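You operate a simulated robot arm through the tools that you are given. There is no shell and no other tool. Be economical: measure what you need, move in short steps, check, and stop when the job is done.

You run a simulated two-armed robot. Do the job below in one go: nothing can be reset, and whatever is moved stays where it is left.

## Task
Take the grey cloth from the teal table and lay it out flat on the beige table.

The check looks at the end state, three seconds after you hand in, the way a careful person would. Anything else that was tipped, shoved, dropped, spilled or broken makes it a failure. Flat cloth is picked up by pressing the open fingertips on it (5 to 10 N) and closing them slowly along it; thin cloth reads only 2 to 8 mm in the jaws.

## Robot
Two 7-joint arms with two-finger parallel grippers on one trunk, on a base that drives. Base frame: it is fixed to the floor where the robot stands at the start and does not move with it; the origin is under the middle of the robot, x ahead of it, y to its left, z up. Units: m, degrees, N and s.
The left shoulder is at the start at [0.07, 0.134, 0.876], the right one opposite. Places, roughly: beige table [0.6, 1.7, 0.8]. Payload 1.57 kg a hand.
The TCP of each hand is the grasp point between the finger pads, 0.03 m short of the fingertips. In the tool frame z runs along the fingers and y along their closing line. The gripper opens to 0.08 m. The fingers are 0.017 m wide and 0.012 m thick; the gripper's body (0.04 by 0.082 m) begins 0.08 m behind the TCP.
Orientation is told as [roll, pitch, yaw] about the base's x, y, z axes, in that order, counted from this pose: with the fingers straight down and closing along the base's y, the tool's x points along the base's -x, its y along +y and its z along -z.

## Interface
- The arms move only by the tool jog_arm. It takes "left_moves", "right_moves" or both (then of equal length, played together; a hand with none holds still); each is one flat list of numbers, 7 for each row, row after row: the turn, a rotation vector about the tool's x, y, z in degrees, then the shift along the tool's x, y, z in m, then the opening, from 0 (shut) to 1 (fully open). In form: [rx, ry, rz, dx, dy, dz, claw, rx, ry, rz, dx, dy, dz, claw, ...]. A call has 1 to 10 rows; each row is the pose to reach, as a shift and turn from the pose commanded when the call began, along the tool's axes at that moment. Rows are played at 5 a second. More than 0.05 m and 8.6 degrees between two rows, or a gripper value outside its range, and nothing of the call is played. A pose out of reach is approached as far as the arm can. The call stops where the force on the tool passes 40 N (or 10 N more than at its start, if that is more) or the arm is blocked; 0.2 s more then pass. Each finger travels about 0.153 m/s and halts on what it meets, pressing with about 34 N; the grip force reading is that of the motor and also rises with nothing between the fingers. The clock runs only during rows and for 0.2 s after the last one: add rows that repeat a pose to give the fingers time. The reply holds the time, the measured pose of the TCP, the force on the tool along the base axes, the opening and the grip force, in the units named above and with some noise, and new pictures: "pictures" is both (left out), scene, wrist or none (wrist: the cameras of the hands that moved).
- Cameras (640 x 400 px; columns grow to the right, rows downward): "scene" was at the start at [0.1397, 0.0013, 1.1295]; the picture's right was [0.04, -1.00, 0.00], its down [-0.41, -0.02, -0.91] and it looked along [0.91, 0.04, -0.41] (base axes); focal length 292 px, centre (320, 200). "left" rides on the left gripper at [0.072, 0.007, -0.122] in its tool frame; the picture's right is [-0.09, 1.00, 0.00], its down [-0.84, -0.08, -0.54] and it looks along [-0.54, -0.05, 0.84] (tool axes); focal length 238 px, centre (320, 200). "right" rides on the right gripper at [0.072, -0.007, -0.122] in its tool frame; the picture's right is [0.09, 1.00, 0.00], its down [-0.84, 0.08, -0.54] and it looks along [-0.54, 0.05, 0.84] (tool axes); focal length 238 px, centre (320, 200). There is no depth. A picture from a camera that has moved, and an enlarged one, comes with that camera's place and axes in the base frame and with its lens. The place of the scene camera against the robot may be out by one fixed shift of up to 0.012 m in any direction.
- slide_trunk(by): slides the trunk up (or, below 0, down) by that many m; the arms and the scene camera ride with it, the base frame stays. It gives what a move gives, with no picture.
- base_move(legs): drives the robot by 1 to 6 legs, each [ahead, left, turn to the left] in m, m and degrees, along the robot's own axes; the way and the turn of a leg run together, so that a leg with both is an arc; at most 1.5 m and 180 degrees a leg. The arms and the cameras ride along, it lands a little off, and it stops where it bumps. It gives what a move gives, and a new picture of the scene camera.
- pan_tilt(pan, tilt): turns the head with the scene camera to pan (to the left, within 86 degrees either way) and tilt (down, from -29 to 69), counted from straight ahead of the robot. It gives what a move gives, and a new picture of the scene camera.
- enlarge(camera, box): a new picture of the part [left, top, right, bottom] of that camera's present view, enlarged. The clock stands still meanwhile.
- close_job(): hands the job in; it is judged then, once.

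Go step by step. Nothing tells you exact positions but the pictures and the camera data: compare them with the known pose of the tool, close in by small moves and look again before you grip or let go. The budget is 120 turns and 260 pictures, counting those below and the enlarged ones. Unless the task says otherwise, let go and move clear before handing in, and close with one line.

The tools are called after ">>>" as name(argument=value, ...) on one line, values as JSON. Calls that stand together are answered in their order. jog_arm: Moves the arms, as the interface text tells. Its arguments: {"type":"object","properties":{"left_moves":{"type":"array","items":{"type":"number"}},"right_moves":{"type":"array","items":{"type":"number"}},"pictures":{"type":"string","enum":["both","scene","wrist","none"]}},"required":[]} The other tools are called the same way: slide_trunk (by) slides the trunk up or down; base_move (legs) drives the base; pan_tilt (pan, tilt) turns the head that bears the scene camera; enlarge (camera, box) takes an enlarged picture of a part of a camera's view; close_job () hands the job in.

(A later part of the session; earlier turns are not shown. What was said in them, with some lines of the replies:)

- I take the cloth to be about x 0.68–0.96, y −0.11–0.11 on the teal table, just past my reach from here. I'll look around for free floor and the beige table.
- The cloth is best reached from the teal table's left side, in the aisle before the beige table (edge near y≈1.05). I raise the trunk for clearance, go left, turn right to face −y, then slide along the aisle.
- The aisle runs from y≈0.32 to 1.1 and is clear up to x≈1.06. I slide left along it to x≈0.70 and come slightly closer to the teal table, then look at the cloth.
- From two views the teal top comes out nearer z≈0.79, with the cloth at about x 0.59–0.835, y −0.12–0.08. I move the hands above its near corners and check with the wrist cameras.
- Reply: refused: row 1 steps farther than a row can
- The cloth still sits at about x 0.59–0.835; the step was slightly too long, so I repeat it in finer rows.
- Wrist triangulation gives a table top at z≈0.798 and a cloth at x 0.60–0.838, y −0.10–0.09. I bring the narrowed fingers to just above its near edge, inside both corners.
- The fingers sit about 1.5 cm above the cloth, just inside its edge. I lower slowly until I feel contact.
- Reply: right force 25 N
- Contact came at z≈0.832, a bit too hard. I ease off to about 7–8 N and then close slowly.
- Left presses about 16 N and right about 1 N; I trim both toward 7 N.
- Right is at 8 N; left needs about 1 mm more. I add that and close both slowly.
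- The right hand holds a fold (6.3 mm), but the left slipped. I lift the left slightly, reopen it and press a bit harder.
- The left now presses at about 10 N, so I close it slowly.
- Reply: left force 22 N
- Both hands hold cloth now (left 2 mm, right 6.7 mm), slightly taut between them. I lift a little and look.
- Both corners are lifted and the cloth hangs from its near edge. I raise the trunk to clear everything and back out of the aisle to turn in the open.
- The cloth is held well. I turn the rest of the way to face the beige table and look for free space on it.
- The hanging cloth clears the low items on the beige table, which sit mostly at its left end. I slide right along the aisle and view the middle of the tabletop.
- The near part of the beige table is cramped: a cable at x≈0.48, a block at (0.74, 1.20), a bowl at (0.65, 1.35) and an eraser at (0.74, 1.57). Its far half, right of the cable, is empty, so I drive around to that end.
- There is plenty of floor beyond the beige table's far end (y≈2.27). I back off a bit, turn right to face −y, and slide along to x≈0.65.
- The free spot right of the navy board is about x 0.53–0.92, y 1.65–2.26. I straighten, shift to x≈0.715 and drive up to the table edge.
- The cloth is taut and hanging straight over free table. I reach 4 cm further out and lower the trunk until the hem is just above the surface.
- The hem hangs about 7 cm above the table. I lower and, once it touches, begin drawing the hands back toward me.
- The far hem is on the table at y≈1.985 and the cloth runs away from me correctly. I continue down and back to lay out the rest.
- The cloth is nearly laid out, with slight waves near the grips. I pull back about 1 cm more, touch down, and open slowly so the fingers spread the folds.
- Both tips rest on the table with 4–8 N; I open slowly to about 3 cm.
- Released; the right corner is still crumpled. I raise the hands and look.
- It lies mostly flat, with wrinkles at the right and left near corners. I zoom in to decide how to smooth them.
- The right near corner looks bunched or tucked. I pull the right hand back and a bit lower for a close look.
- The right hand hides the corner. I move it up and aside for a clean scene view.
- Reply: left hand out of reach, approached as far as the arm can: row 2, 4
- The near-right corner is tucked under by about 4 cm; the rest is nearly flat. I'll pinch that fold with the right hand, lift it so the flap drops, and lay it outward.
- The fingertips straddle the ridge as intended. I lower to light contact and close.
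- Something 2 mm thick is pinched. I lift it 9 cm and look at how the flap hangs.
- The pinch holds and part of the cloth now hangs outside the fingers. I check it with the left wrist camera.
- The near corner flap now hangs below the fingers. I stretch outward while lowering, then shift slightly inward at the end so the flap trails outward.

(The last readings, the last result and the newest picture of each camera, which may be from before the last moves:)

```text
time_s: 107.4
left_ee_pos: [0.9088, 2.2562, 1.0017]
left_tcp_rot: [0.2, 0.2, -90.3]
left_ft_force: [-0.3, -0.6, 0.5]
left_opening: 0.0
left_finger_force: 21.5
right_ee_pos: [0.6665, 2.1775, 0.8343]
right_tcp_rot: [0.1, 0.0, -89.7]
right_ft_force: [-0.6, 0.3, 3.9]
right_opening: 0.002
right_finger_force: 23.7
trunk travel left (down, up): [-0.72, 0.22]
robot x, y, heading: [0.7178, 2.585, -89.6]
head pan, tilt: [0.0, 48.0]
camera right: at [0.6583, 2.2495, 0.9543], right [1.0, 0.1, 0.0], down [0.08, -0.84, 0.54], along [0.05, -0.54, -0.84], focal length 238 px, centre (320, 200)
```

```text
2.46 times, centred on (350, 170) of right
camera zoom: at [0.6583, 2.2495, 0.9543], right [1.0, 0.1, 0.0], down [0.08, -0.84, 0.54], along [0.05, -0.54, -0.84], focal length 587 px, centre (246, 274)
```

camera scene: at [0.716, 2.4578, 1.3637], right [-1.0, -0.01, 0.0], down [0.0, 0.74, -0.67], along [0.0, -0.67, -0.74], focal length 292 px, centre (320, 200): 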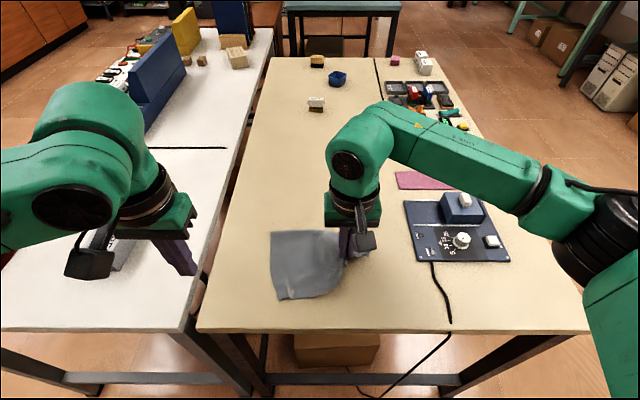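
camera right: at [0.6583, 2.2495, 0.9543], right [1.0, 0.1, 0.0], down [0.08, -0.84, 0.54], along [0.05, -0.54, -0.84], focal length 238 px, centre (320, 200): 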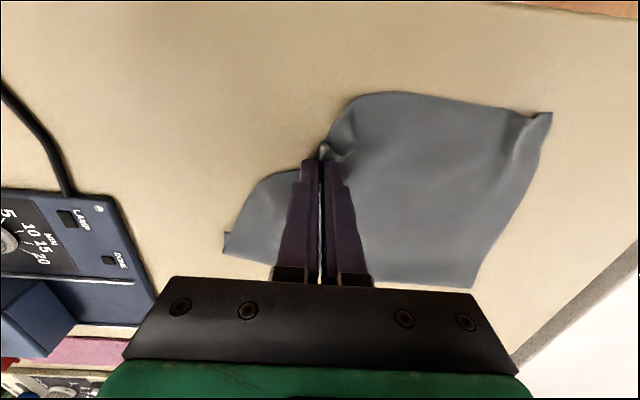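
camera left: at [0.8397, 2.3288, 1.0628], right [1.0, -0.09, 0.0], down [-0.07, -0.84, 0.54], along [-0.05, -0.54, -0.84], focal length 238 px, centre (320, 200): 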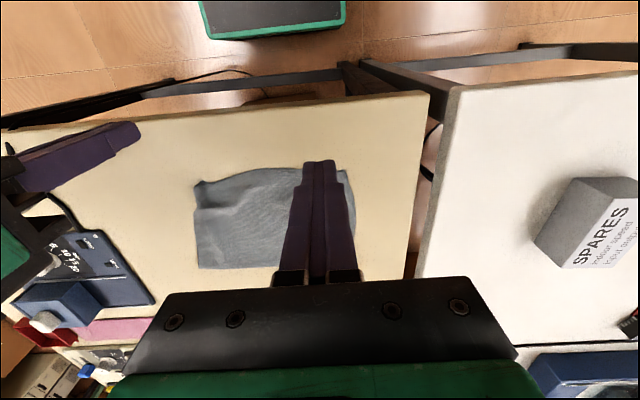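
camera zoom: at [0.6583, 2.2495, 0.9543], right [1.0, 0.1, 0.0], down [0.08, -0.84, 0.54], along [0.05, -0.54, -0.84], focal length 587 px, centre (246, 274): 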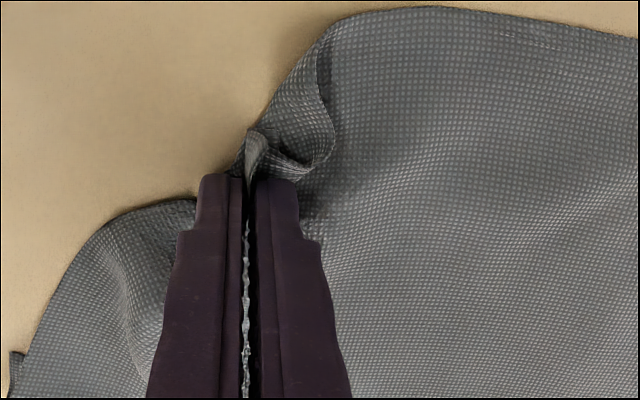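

The grip now appears to hold the corner itself, folded over on top. Drawing it outward (−x, +y) should unfold it.

>>> jog_arm(right_moves=[0, 0, 0, 0.004, -0.006, -0.02, 0, 0, 0, 0, 0.016, -0.026, -0.03, 0, 0, 0, 0, 0.028, -0.046, -0.03, 0, 0, 0, 0, 0.04, -0.066, -0.025, 0, 0, 0, 0, 0.05, -0.082, -0.015, 0, 0, 0, 0, 0.05, -0.082, -0.015, 0], pictures="both")

>>> enlarge(camera="right", box=[220, 90, 540, 290])

```text
time_s: 108.8
left_ee_pos: [0.9092, 2.256, 1.0009]
left_tcp_rot: [0.2, 0.1, -90.1]
left_ft_force: [1.0, -0.2, 0.4]
left_opening: 0.0003
left_finger_force: 21.3
right_ee_pos: [0.5819, 2.2288, 0.847]
right_tcp_rot: [0.1, 0.0, -89.6]
right_ft_force: [-0.6, -0.5, -0.1]
right_opening: 0.0021
right_finger_force: 23.5
trunk travel left (down, up): [-0.72, 0.22]
robot x, y, heading: [0.7164, 2.5879, -89.7]
head pan, tilt: [0.0, 48.0]
camera scene: at [0.7166, 2.4576, 1.3637], right [-1.0, -0.01, 0.0], down [0.0, 0.74, -0.67], along [0.0, -0.67, -0.74], focal length 292 px, centre (320, 200)
camera right: at [0.576, 2.3, 0.9677], right [1.0, 0.1, 0.0], down [0.08, -0.84, 0.54], along [0.05, -0.54, -0.84], focal length 238 px, centre (320, 200)
```

scene: 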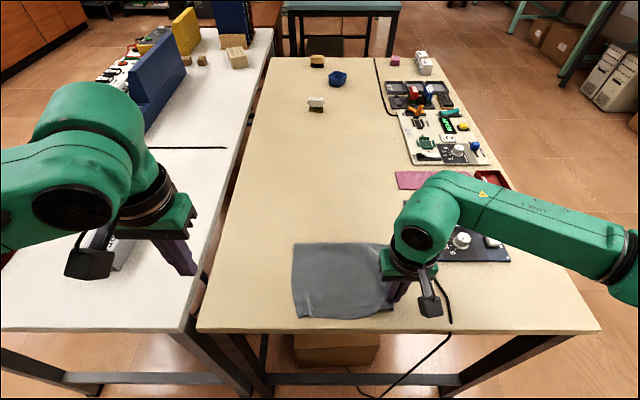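
right: 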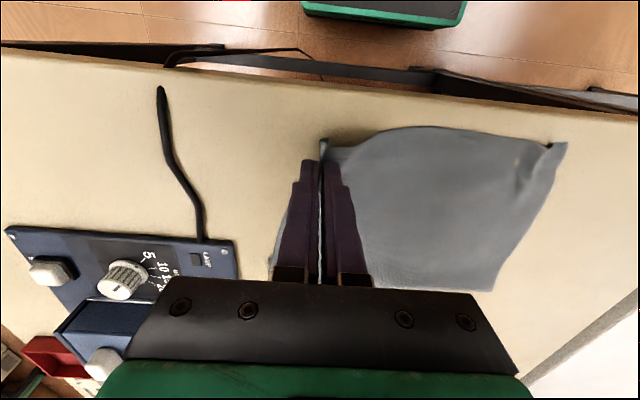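

```text
2.00 times, centred on (380, 190) of right
camera zoom: at [0.576, 2.3, 0.9677], right [1.0, 0.1, 0.0], down [0.08, -0.84, 0.54], along [0.05, -0.54, -0.84], focal length 477 px, centre (200, 220)
```

zoom: 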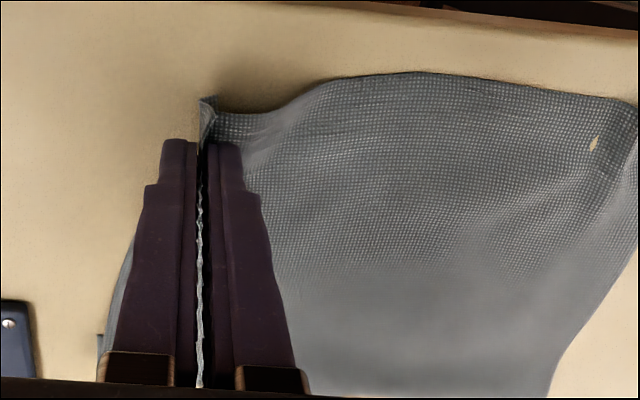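

The corner is unfolded and the cloth lies nearly flat. I set it down with light contact, open just a little, and lift away.

>>> jog_arm(right_moves=[0, 0, 0, 0.0, -0.004, 0.007, 0, 0, 0, 0, 0, -0.005, 0.0125, 0, 0, 0, 0, 0, -0.005, 0.0125, 0.06, 0, 0, 0, 0, -0.005, 0.0125, 0.12, 0, 0, 0, 0, -0.005, 0.0125, 0.18, 0, 0, 0, 0, -0.005, 0.0125, 0.2, 0, 0, 0, 0, -0.005, 0.0, 0.2, 0, 0, 0, 0, -0.005, -0.03, 0.2, 0, 0, 0, 0, -0.005, -0.07, 0.2], pictures="wrist")

>>> enlarge(camera="right", box=[220, 80, 540, 280])

```text
time_s: 110.8
left_ee_pos: [0.9085, 2.2571, 1.0015]
left_tcp_rot: [0.2, 0.1, -90.2]
left_ft_force: [0.4, -0.2, 0.0]
left_opening: 0.0
left_finger_force: 21.2
right_ee_pos: [0.579, 2.2286, 0.9189]
right_tcp_rot: [-0.1, 0.0, -89.7]
right_ft_force: [0.2, 0.3, -0.4]
right_opening: 0.016
right_finger_force: 0.1
trunk travel left (down, up): [-0.72, 0.22]
robot x, y, heading: [0.7158, 2.5903, -90.0]
head pan, tilt: [0.0, 48.0]
camera right: at [0.5713, 2.2992, 1.0398], right [1.0, 0.1, 0.0], down [0.08, -0.84, 0.54], along [0.05, -0.54, -0.84], focal length 238 px, centre (320, 200)
```

right: 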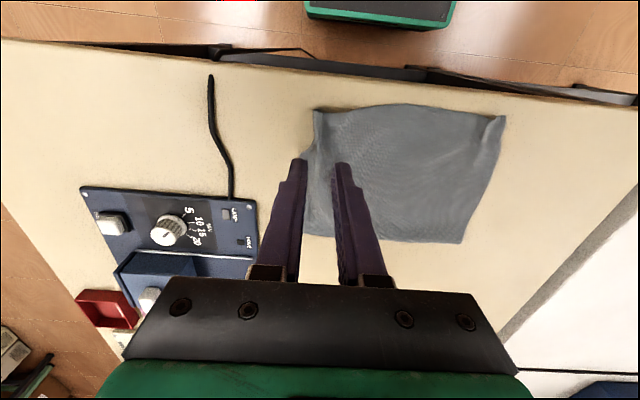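

```text
2.00 times, centred on (380, 180) of right
camera zoom: at [0.5713, 2.2992, 1.0398], right [1.0, 0.1, 0.0], down [0.08, -0.84, 0.54], along [0.05, -0.54, -0.84], focal length 477 px, centre (200, 240)
```

zoom: 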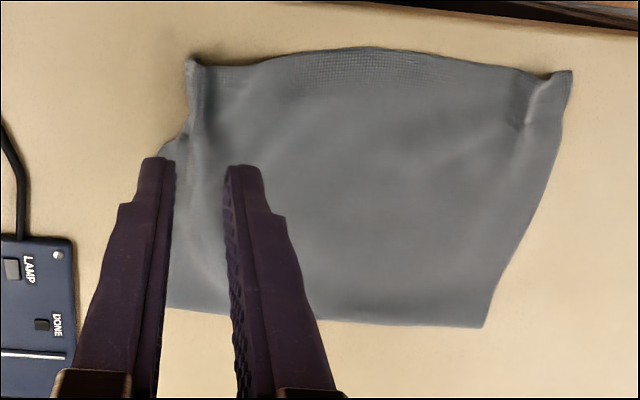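

Much better: all corners look out, with small ridges left at the pinch points. I move both hands aside for a clear view.

>>> jog_arm(right_moves=[0, 0, 0, 0, -0.03, -0.03, 0.1, 0, 0, 0, 0, -0.06, -0.06, 0, 0, 0, 0, 0, -0.09, -0.09, 0, 0, 0, 0, 0, -0.12, -0.1, 0], pictures="none")

>>> enlarge(camera="scene", box=[260, 220, 430, 340])

>>> enlarge(camera="right", box=[320, 60, 640, 260])

>>> enlarge(camera="left", box=[0, 80, 320, 280])

```text
time_s: 111.8
left_ee_pos: [0.9065, 2.2578, 1.0021]
left_tcp_rot: [0.3, 0.0, -90.2]
left_ft_force: [0.1, 0.2, 0.1]
left_opening: 0.0
left_finger_force: 21.1
right_ee_pos: [0.4546, 2.2296, 1.0196]
right_tcp_rot: [0.0, 0.0, -89.6]
right_ft_force: [-0.5, 0.1, 0.4]
right_opening: 0.0
right_finger_force: 21.1
trunk travel left (down, up): [-0.72, 0.22]
robot x, y, heading: [0.7188, 2.591, -89.4]
head pan, tilt: [0.0, 48.0]
```

```text
3.33 times, centred on (345, 280) of scene
camera zoom: at [0.7147, 2.4589, 1.3639], right [-1.0, -0.01, 0.0], down [0.0, 0.74, -0.67], along [0.0, -0.67, -0.74], focal length 972 px, centre (237, -67)
```

zoom: 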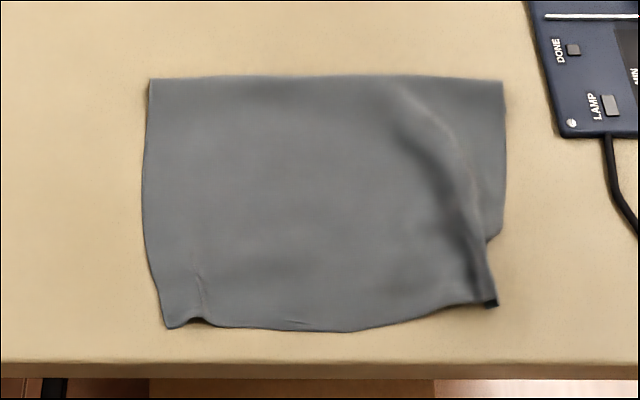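

```text
2.00 times, centred on (480, 160) of right
camera zoom: at [0.447, 2.3009, 1.1405], right [1.0, 0.1, 0.0], down [0.08, -0.84, 0.54], along [0.05, -0.54, -0.84], focal length 477 px, centre (0, 280)
```

zoom: 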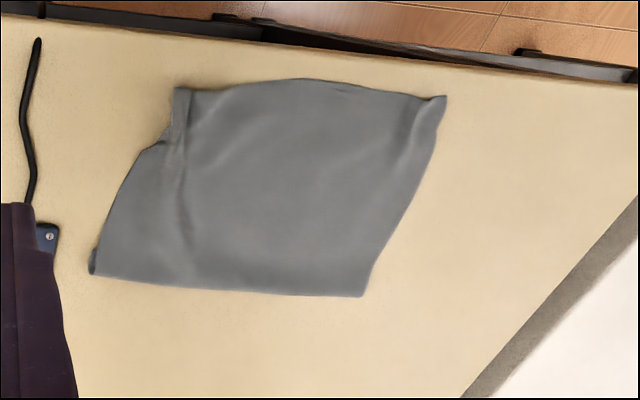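

```text
2.00 times, centred on (160, 180) of left
camera zoom: at [0.913, 2.3291, 1.1232], right [1.0, -0.09, 0.01], down [-0.08, -0.84, 0.54], along [-0.05, -0.54, -0.84], focal length 477 px, centre (640, 240)
```

zoom: 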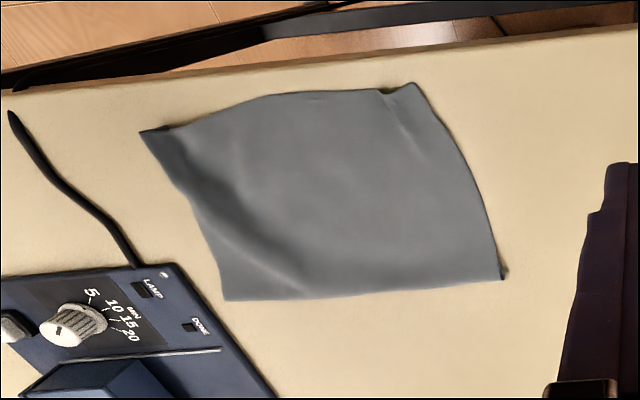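

The near-right corner is standing up as a small ridge rather than lying outward. I'll hold the sheet with the left fingertips and sweep the closed right fingertips outward over the ridge.

>>> jog_arm(right_moves=[0, 0, 0, 0, 0.035, 0, 0, 0, 0, 0, 0, 0.07, 0.01, 0, 0, 0, 0, -0.002, 0.105, 0.03, 0, 0, 0, 0, -0.004, 0.135, 0.06, 0, 0, 0, 0, -0.004, 0.155, 0.095, 0, 0, 0, 0, -0.004, 0.158, 0.13, 0, 0, 0, 0, -0.004, 0.158, 0.165, 0], left_moves=[0, 0, 0, -0.01, -0.035, 0.01, 0, 0, 0, 0, -0.02, -0.07, 0.03, 0, 0, 0, 0, -0.035, -0.105, 0.05, 0, 0, 0, 0, -0.05, -0.14, 0.075, 0, 0, 0, 0, -0.06, -0.17, 0.1, 0, 0, 0, 0, -0.067, -0.184, 0.13, 0, 0, 0, 0, -0.067, -0.184, 0.155, 0])

```text
time_s: 113.4
left_ee_pos: [0.7295, 2.1902, 0.8477]
left_tcp_rot: [0.0, 0.0, -89.7]
left_ft_force: [0.9, 0.0, 0.0]
left_opening: 0.0
left_finger_force: 21.6
right_ee_pos: [0.616, 2.2251, 0.8552]
right_tcp_rot: [0.0, 0.0, -89.7]
right_ft_force: [0.0, 0.8, 0.7]
right_opening: 0.0003
right_finger_force: 21.6
trunk travel left (down, up): [-0.72, 0.22]
robot x, y, heading: [0.7182, 2.5902, -89.8]
head pan, tilt: [0.0, 48.0]
camera scene: at [0.716, 2.4576, 1.3638], right [-1.0, -0.01, 0.0], down [0.0, 0.74, -0.67], along [0.0, -0.67, -0.74], focal length 292 px, centre (320, 200)
camera right: at [0.6076, 2.2969, 0.9757], right [1.0, 0.1, 0.0], down [0.08, -0.84, 0.54], along [0.05, -0.54, -0.84], focal length 238 px, centre (320, 200)
camera left: at [0.7356, 2.2615, 0.9685], right [1.0, -0.09, 0.0], down [-0.07, -0.84, 0.54], along [-0.05, -0.54, -0.84], focal length 238 px, centre (320, 200)
```

scene: 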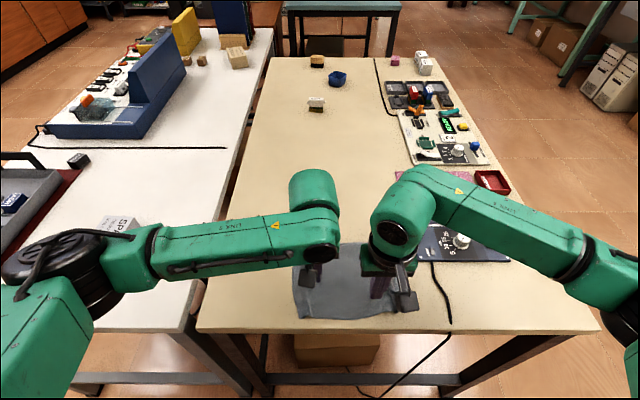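
right: 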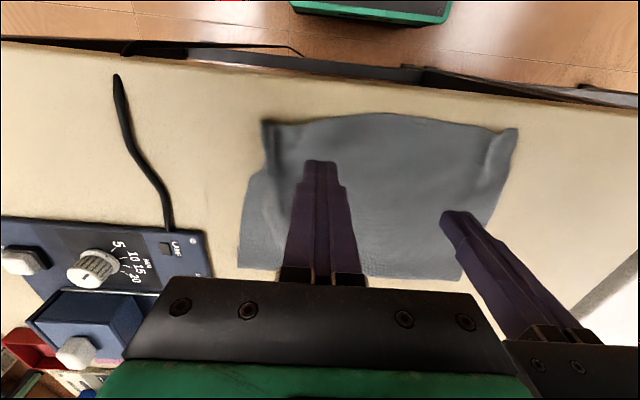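
left: 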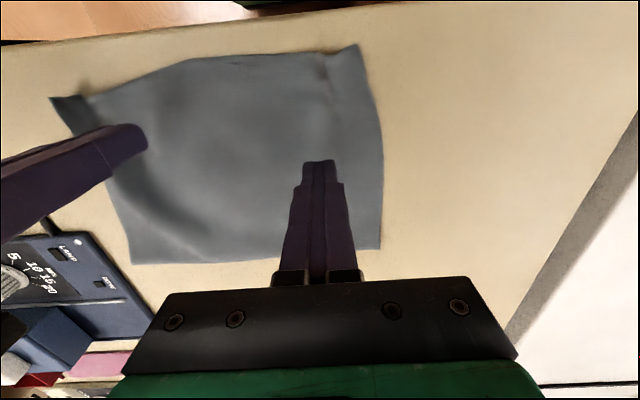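

Clear view: the corner stands up at the left of the right hand. I press the left, touch down with the right and sweep outward.

>>> jog_arm(left_moves=[0, 0, 0, 0, 0, 0.01, 0, 0, 0, 0, 0, 0, 0.017, 0, 0, 0, 0, 0, 0, 0.0175, 0, 0, 0, 0, 0, 0, 0.0175, 0, 0, 0, 0, 0, 0, 0.0175, 0, 0, 0, 0, 0, 0, 0.0175, 0, 0, 0, 0, 0, 0, 0.0175, 0, 0, 0, 0, 0, 0, 0.0175, 0], right_moves=[0, 0, 0, 0, 0, 0.01, 0, 0, 0, 0, 0, 0, 0.019, 0, 0, 0, 0, 0, -0.005, 0.0225, 0, 0, 0, 0, 0.002, -0.025, 0.0225, 0, 0, 0, 0, 0.004, -0.045, 0.0225, 0, 0, 0, 0, 0.006, -0.065, 0.0225, 0, 0, 0, 0, 0.008, -0.085, 0.0225, 0, 0, 0, 0, 0.008, -0.1, 0.0225, 0])

```text
time_s: 115.2
left_ee_pos: [0.7296, 2.1911, 0.8314]
left_tcp_rot: [0.1, -0.3, -89.8]
left_ft_force: [-1.0, -5.3, 25.9]
left_opening: 0.0
left_finger_force: 21.0
right_ee_pos: [0.5165, 2.2333, 0.8315]
right_tcp_rot: [0.1, -0.1, -89.6]
right_ft_force: [-1.0, 0.4, 0.8]
right_opening: 0.0
right_finger_force: 20.9
trunk travel left (down, up): [-0.72, 0.22]
robot x, y, heading: [0.7232, 2.588, -89.8]
head pan, tilt: [0.0, 48.0]
camera scene: at [0.7156, 2.4605, 1.3642], right [-1.0, -0.01, 0.0], down [0.0, 0.74, -0.67], along [0.0, -0.67, -0.74], focal length 292 px, centre (320, 200)
camera right: at [0.5085, 2.3053, 0.9528], right [1.0, 0.1, 0.0], down [0.08, -0.84, 0.54], along [0.05, -0.54, -0.84], focal length 238 px, centre (320, 200)
camera left: at [0.736, 2.2628, 0.9516], right [1.0, -0.09, 0.0], down [-0.07, -0.83, 0.55], along [-0.05, -0.54, -0.84], focal length 238 px, centre (320, 200)
```

scene: 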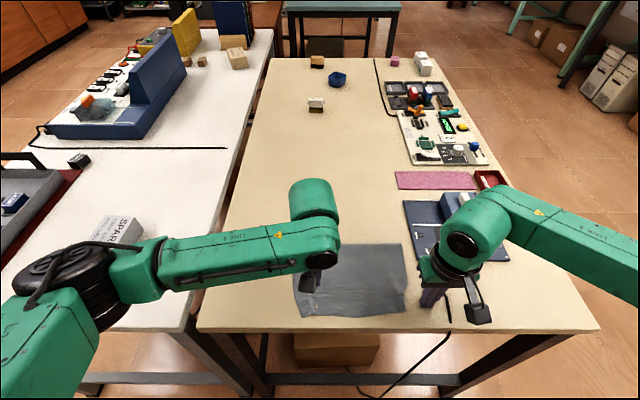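
right: 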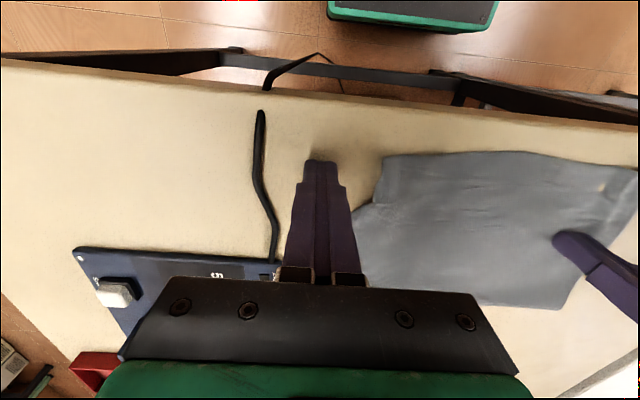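
left: 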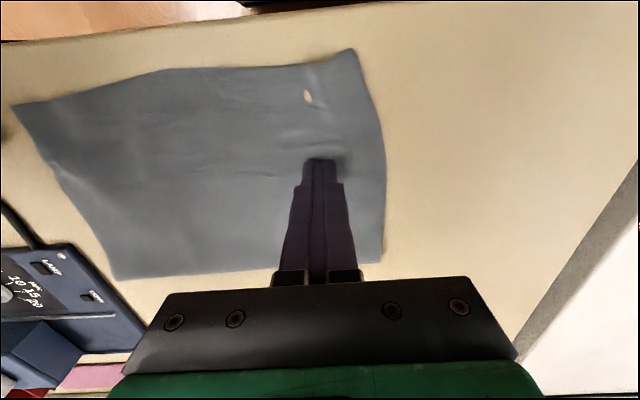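

Very effective; the corner is now out and flat. I lift both hands and look again.

>>> jog_arm(left_moves=[0, 0, 0, 0, 0, -0.01, 0, 0, 0, 0, 0.0, 0.0, -0.05, 0, 0, 0, 0, 0.0, 0.03, -0.09, 0, 0, 0, 0, 0, 0.07, -0.11, 0, 0, 0, 0, 0, 0.11, -0.12, 0, 0, 0, 0, 0, 0.14, -0.13, 0], right_moves=[0, 0, 0, 0, 0, -0.01, 0, 0, 0, 0, 0, 0, -0.05, 0, 0, 0, 0, 0, -0.01, -0.09, 0, 0, 0, 0, 0, -0.03, -0.12, 0, 0, 0, 0, 0, -0.05, -0.14, 0, 0, 0, 0, 0, -0.06, -0.15, 0], pictures="none")

>>> enlarge(camera="scene", box=[260, 220, 430, 340])

>>> enlarge(camera="right", box=[320, 60, 640, 260])

>>> enlarge(camera="left", box=[0, 60, 320, 260])

```text
time_s: 116.6
left_ee_pos: [0.8708, 2.19, 0.9599]
left_tcp_rot: [0.0, 0.0, -89.8]
left_ft_force: [-0.1, -0.1, 0.7]
left_opening: 0.0
left_finger_force: 20.8
right_ee_pos: [0.4552, 2.2307, 0.9826]
right_tcp_rot: [-0.1, 0.1, -89.6]
right_ft_force: [-0.4, -0.3, 0.2]
right_opening: 0.0
right_finger_force: 21.4
trunk travel left (down, up): [-0.72, 0.22]
robot x, y, heading: [0.7211, 2.59, -89.8]
head pan, tilt: [0.0, 48.0]
```

```text
3.33 times, centred on (345, 280) of scene
camera zoom: at [0.717, 2.4585, 1.3638], right [-1.0, -0.01, 0.0], down [0.0, 0.74, -0.67], along [0.0, -0.67, -0.74], focal length 972 px, centre (237, -67)
```

zoom: 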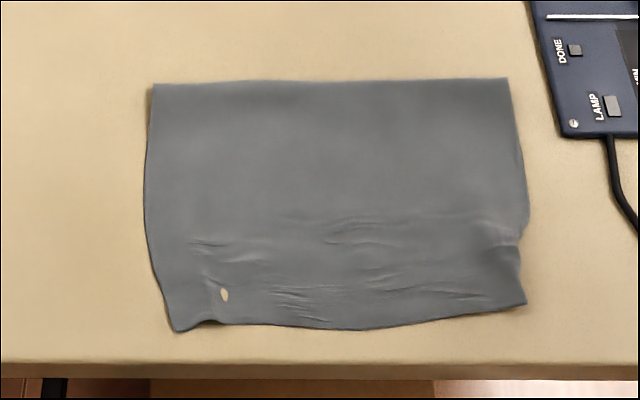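

```text
2.00 times, centred on (480, 160) of right
camera zoom: at [0.4481, 2.3027, 1.1024], right [1.0, 0.1, 0.0], down [0.08, -0.84, 0.54], along [0.05, -0.54, -0.84], focal length 477 px, centre (0, 280)
```

zoom: 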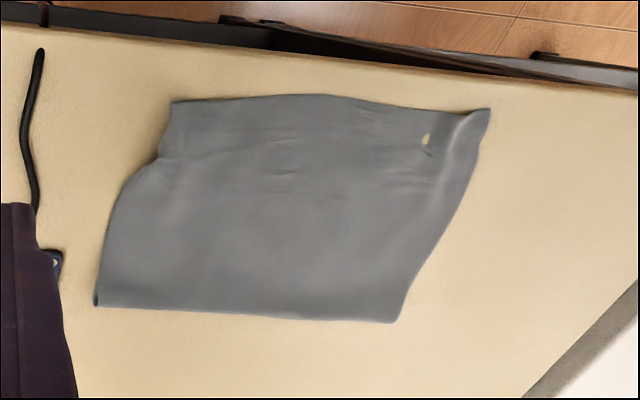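

```text
2.00 times, centred on (160, 160) of left
camera zoom: at [0.8767, 2.2616, 1.0809], right [1.0, -0.09, 0.0], down [-0.07, -0.84, 0.54], along [-0.05, -0.54, -0.84], focal length 477 px, centre (640, 280)
```

zoom: 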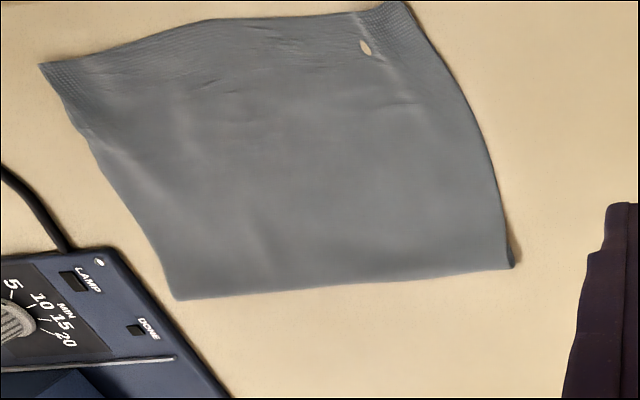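

Nearly flat; only a small ridge at the near-left corner remains. I mirror the sweep: hold with the right, sweep outward with the left.

>>> jog_arm(left_moves=[0, 0, 0, 0.01, -0.035, 0.01, 0, 0, 0, 0, 0.02, -0.07, 0.02, 0, 0, 0, 0, 0.032, -0.105, 0.04, 0, 0, 0, 0, 0.042, -0.135, 0.065, 0, 0, 0, 0, 0.042, -0.156, 0.095, 0, 0, 0, 0, 0.042, -0.156, 0.112, 0], right_moves=[0, 0, 0, -0.005, 0.035, 0.01, 0, 0, 0, 0, -0.01, 0.07, 0.025, 0, 0, 0, 0, -0.02, 0.1, 0.055, 0, 0, 0, 0, -0.03, 0.125, 0.085, 0, 0, 0, 0, -0.03, 0.14, 0.115, 0, 0, 0, 0, -0.03, 0.14, 0.135, 0], pictures="wrist")

```text
time_s: 118.0
left_ee_pos: [0.7131, 2.2312, 0.8458]
left_tcp_rot: [0.2, 0.0, -89.7]
left_ft_force: [0.2, 0.9, 0.5]
left_opening: 0.0002
left_finger_force: 21.1
right_ee_pos: [0.5954, 2.2009, 0.8439]
right_tcp_rot: [0.0, 0.0, -89.8]
right_ft_force: [-0.1, 0.3, -0.1]
right_opening: 0.0003
right_finger_force: 21.5
trunk travel left (down, up): [-0.72, 0.22]
robot x, y, heading: [0.718, 2.5889, -89.6]
head pan, tilt: [0.0, 48.0]
camera right: at [0.5877, 2.2733, 0.9653], right [1.0, 0.1, 0.0], down [0.08, -0.84, 0.54], along [0.05, -0.54, -0.84], focal length 238 px, centre (320, 200)
camera left: at [0.7197, 2.3033, 0.9673], right [1.0, -0.09, 0.0], down [-0.07, -0.84, 0.54], along [-0.05, -0.54, -0.84], focal length 238 px, centre (320, 200)
```

right: 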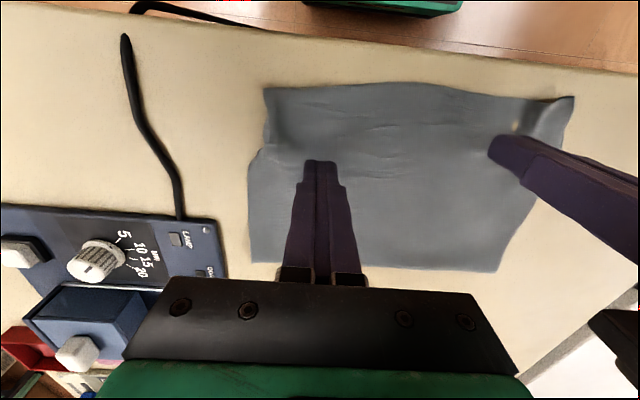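
left: 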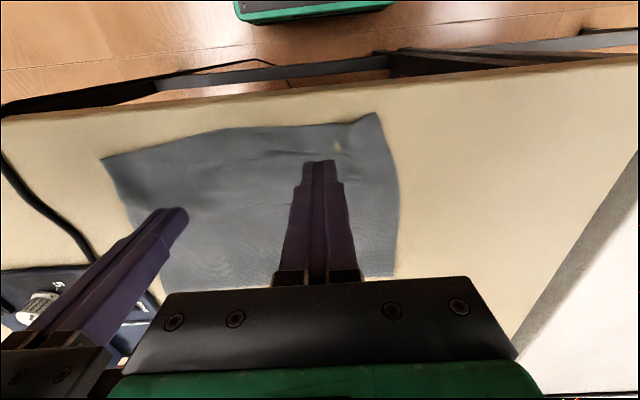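

In place. I press the right lightly, touch down with the left and sweep outward.

>>> jog_arm(right_moves=[0, 0, 0, 0, 0, 0.008, 0, 0, 0, 0, 0, 0, 0.0125, 0, 0, 0, 0, 0, 0, 0.0128, 0, 0, 0, 0, 0, 0, 0.0128, 0, 0, 0, 0, 0, 0, 0.0128, 0, 0, 0, 0, 0, 0, 0.0128, 0, 0, 0, 0, 0, 0, 0.0128, 0, 0, 0, 0, 0, 0, 0.0128, 0], left_moves=[0, 0, 0, 0, 0, 0.008, 0, 0, 0, 0, 0, 0, 0.012, 0, 0, 0, 0, 0, 0.005, 0.0135, 0, 0, 0, 0, 0, 0.025, 0.0135, 0, 0, 0, 0, 0, 0.045, 0.0135, 0, 0, 0, 0, 0, 0.065, 0.0135, 0, 0, 0, 0, 0, 0.085, 0.0135, 0, 0, 0, 0, 0, 0.1, 0.0135, 0], pictures="wrist")

```text
time_s: 119.8
left_ee_pos: [0.8143, 2.2326, 0.8343]
left_tcp_rot: [0.0, 0.0, -89.7]
left_ft_force: [-0.2, -0.1, -0.4]
left_opening: 0.0
left_finger_force: 21.7
right_ee_pos: [0.5962, 2.2016, 0.8337]
right_tcp_rot: [-0.1, 0.0, -89.6]
right_ft_force: [-0.4, 0.6, -0.8]
right_opening: 0.0
right_finger_force: 21.7
trunk travel left (down, up): [-0.72, 0.22]
robot x, y, heading: [0.7155, 2.586, -89.9]
head pan, tilt: [0.0, 48.0]
camera right: at [0.5889, 2.2734, 0.9537], right [1.0, 0.1, 0.0], down [0.08, -0.84, 0.54], along [0.05, -0.54, -0.84], focal length 238 px, centre (320, 200)
camera left: at [0.8202, 2.3042, 0.9547], right [1.0, -0.09, 0.0], down [-0.07, -0.84, 0.54], along [-0.05, -0.54, -0.84], focal length 238 px, centre (320, 200)
```

right: 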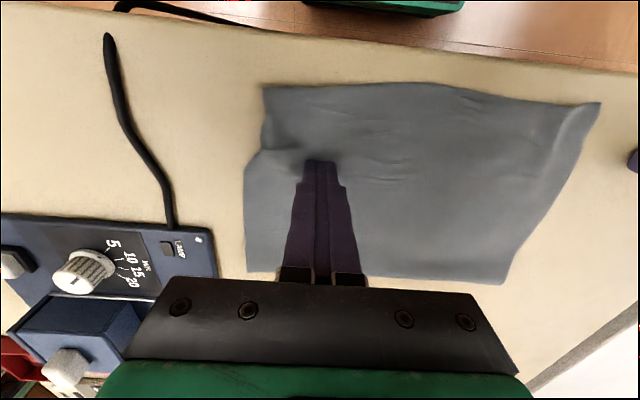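
left: 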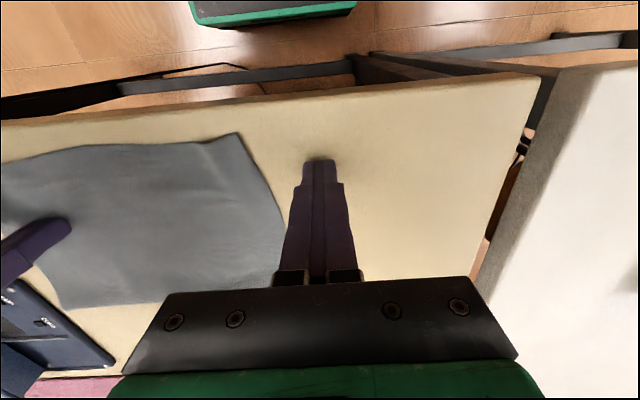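

The left corner is spread too. I lift both hands clear and check the result.

>>> jog_arm(left_moves=[0, 0, 0, 0, 0, -0.01, 0, 0, 0, 0, 0, 0, -0.05, 0, 0, 0, 0, 0, 0.02, -0.09, 0, 0, 0, 0, 0, 0.04, -0.13, 0, 0, 0, 0, 0, 0.05, -0.16, 0], right_moves=[0, 0, 0, 0, 0, -0.01, 0, 0, 0, 0, 0, 0, -0.05, 0, 0, 0, 0, 0, -0.03, -0.09, 0, 0, 0, 0, 0, -0.07, -0.12, 0, 0, 0, 0, 0, -0.11, -0.15, 0], pictures="scene")

>>> enlarge(camera="scene", box=[260, 220, 430, 340])

>>> enlarge(camera="right", box=[320, 40, 640, 240])

>>> enlarge(camera="left", box=[0, 60, 320, 260])

```text
time_s: 121.0
left_ee_pos: [0.8631, 2.2339, 0.9926]
left_tcp_rot: [0.1, 0.0, -89.7]
left_ft_force: [-0.1, 0.2, -0.1]
left_opening: 0.0
left_finger_force: 21.7
right_ee_pos: [0.4851, 2.2021, 0.9811]
right_tcp_rot: [0.1, 0.1, -89.6]
right_ft_force: [-0.6, 0.9, 0.6]
right_opening: 0.0001
right_finger_force: 21.6
trunk travel left (down, up): [-0.72, 0.22]
robot x, y, heading: [0.7164, 2.5933, -89.7]
head pan, tilt: [0.0, 48.0]
camera scene: at [0.7148, 2.4591, 1.3638], right [-1.0, -0.01, 0.0], down [0.0, 0.74, -0.67], along [0.0, -0.67, -0.74], focal length 292 px, centre (320, 200)
```

scene: 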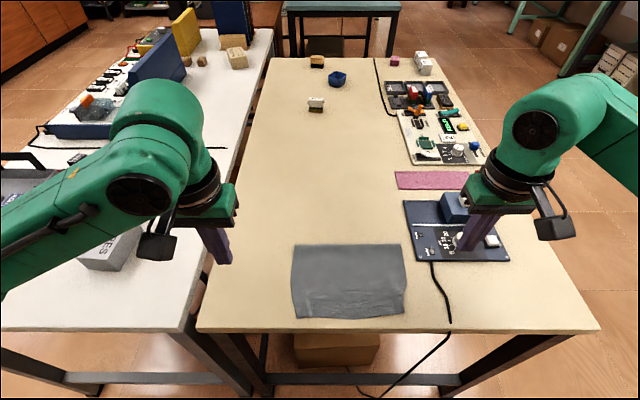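

```text
3.33 times, centred on (345, 280) of scene
camera zoom: at [0.7148, 2.4591, 1.3638], right [-1.0, -0.01, 0.0], down [0.0, 0.74, -0.67], along [0.0, -0.67, -0.74], focal length 972 px, centre (237, -67)
```

zoom: 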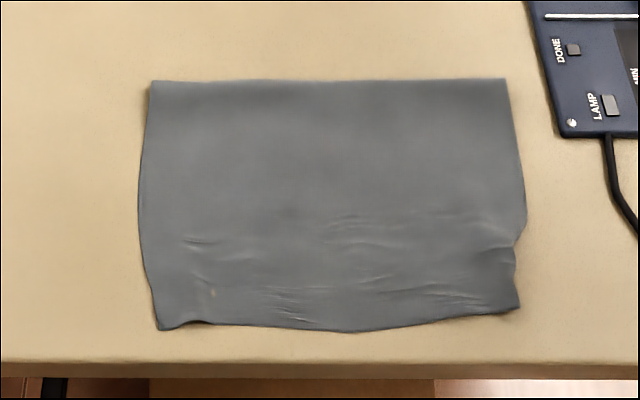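

```text
2.00 times, centred on (480, 140) of right
camera zoom: at [0.477, 2.2726, 1.1005], right [1.0, 0.1, 0.0], down [0.08, -0.84, 0.54], along [0.06, -0.54, -0.84], focal length 477 px, centre (0, 320)
```

zoom: 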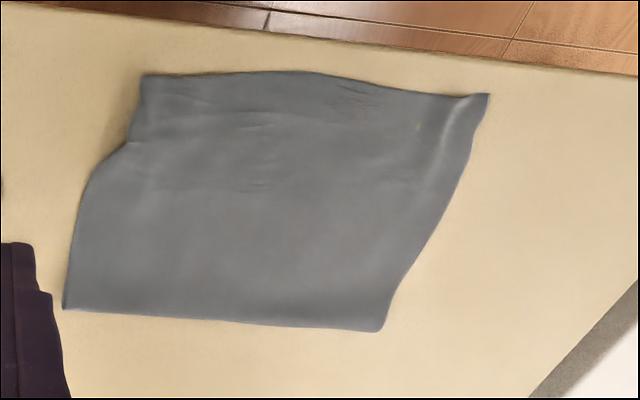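

```text
2.00 times, centred on (160, 160) of left
camera zoom: at [0.8684, 2.306, 1.1142], right [1.0, -0.09, 0.0], down [-0.07, -0.84, 0.54], along [-0.05, -0.54, -0.84], focal length 477 px, centre (640, 280)
```

zoom: 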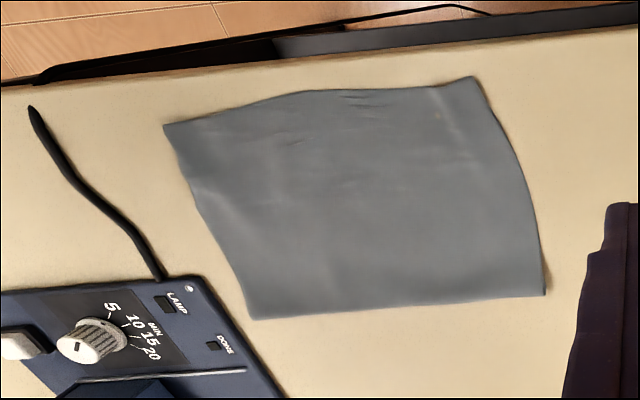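

The cloth lies flat and fully on the beige table, all four corners out, nothing else disturbed, and both hands are empty and clear. I hand in.

>>> close_job()

```text
The job is handed in.
```

The grey cloth is laid out flat on the far end of the beige table, with only faint creases near one edge. I saw nothing else moved or tipped, and both hands are empty and clear.
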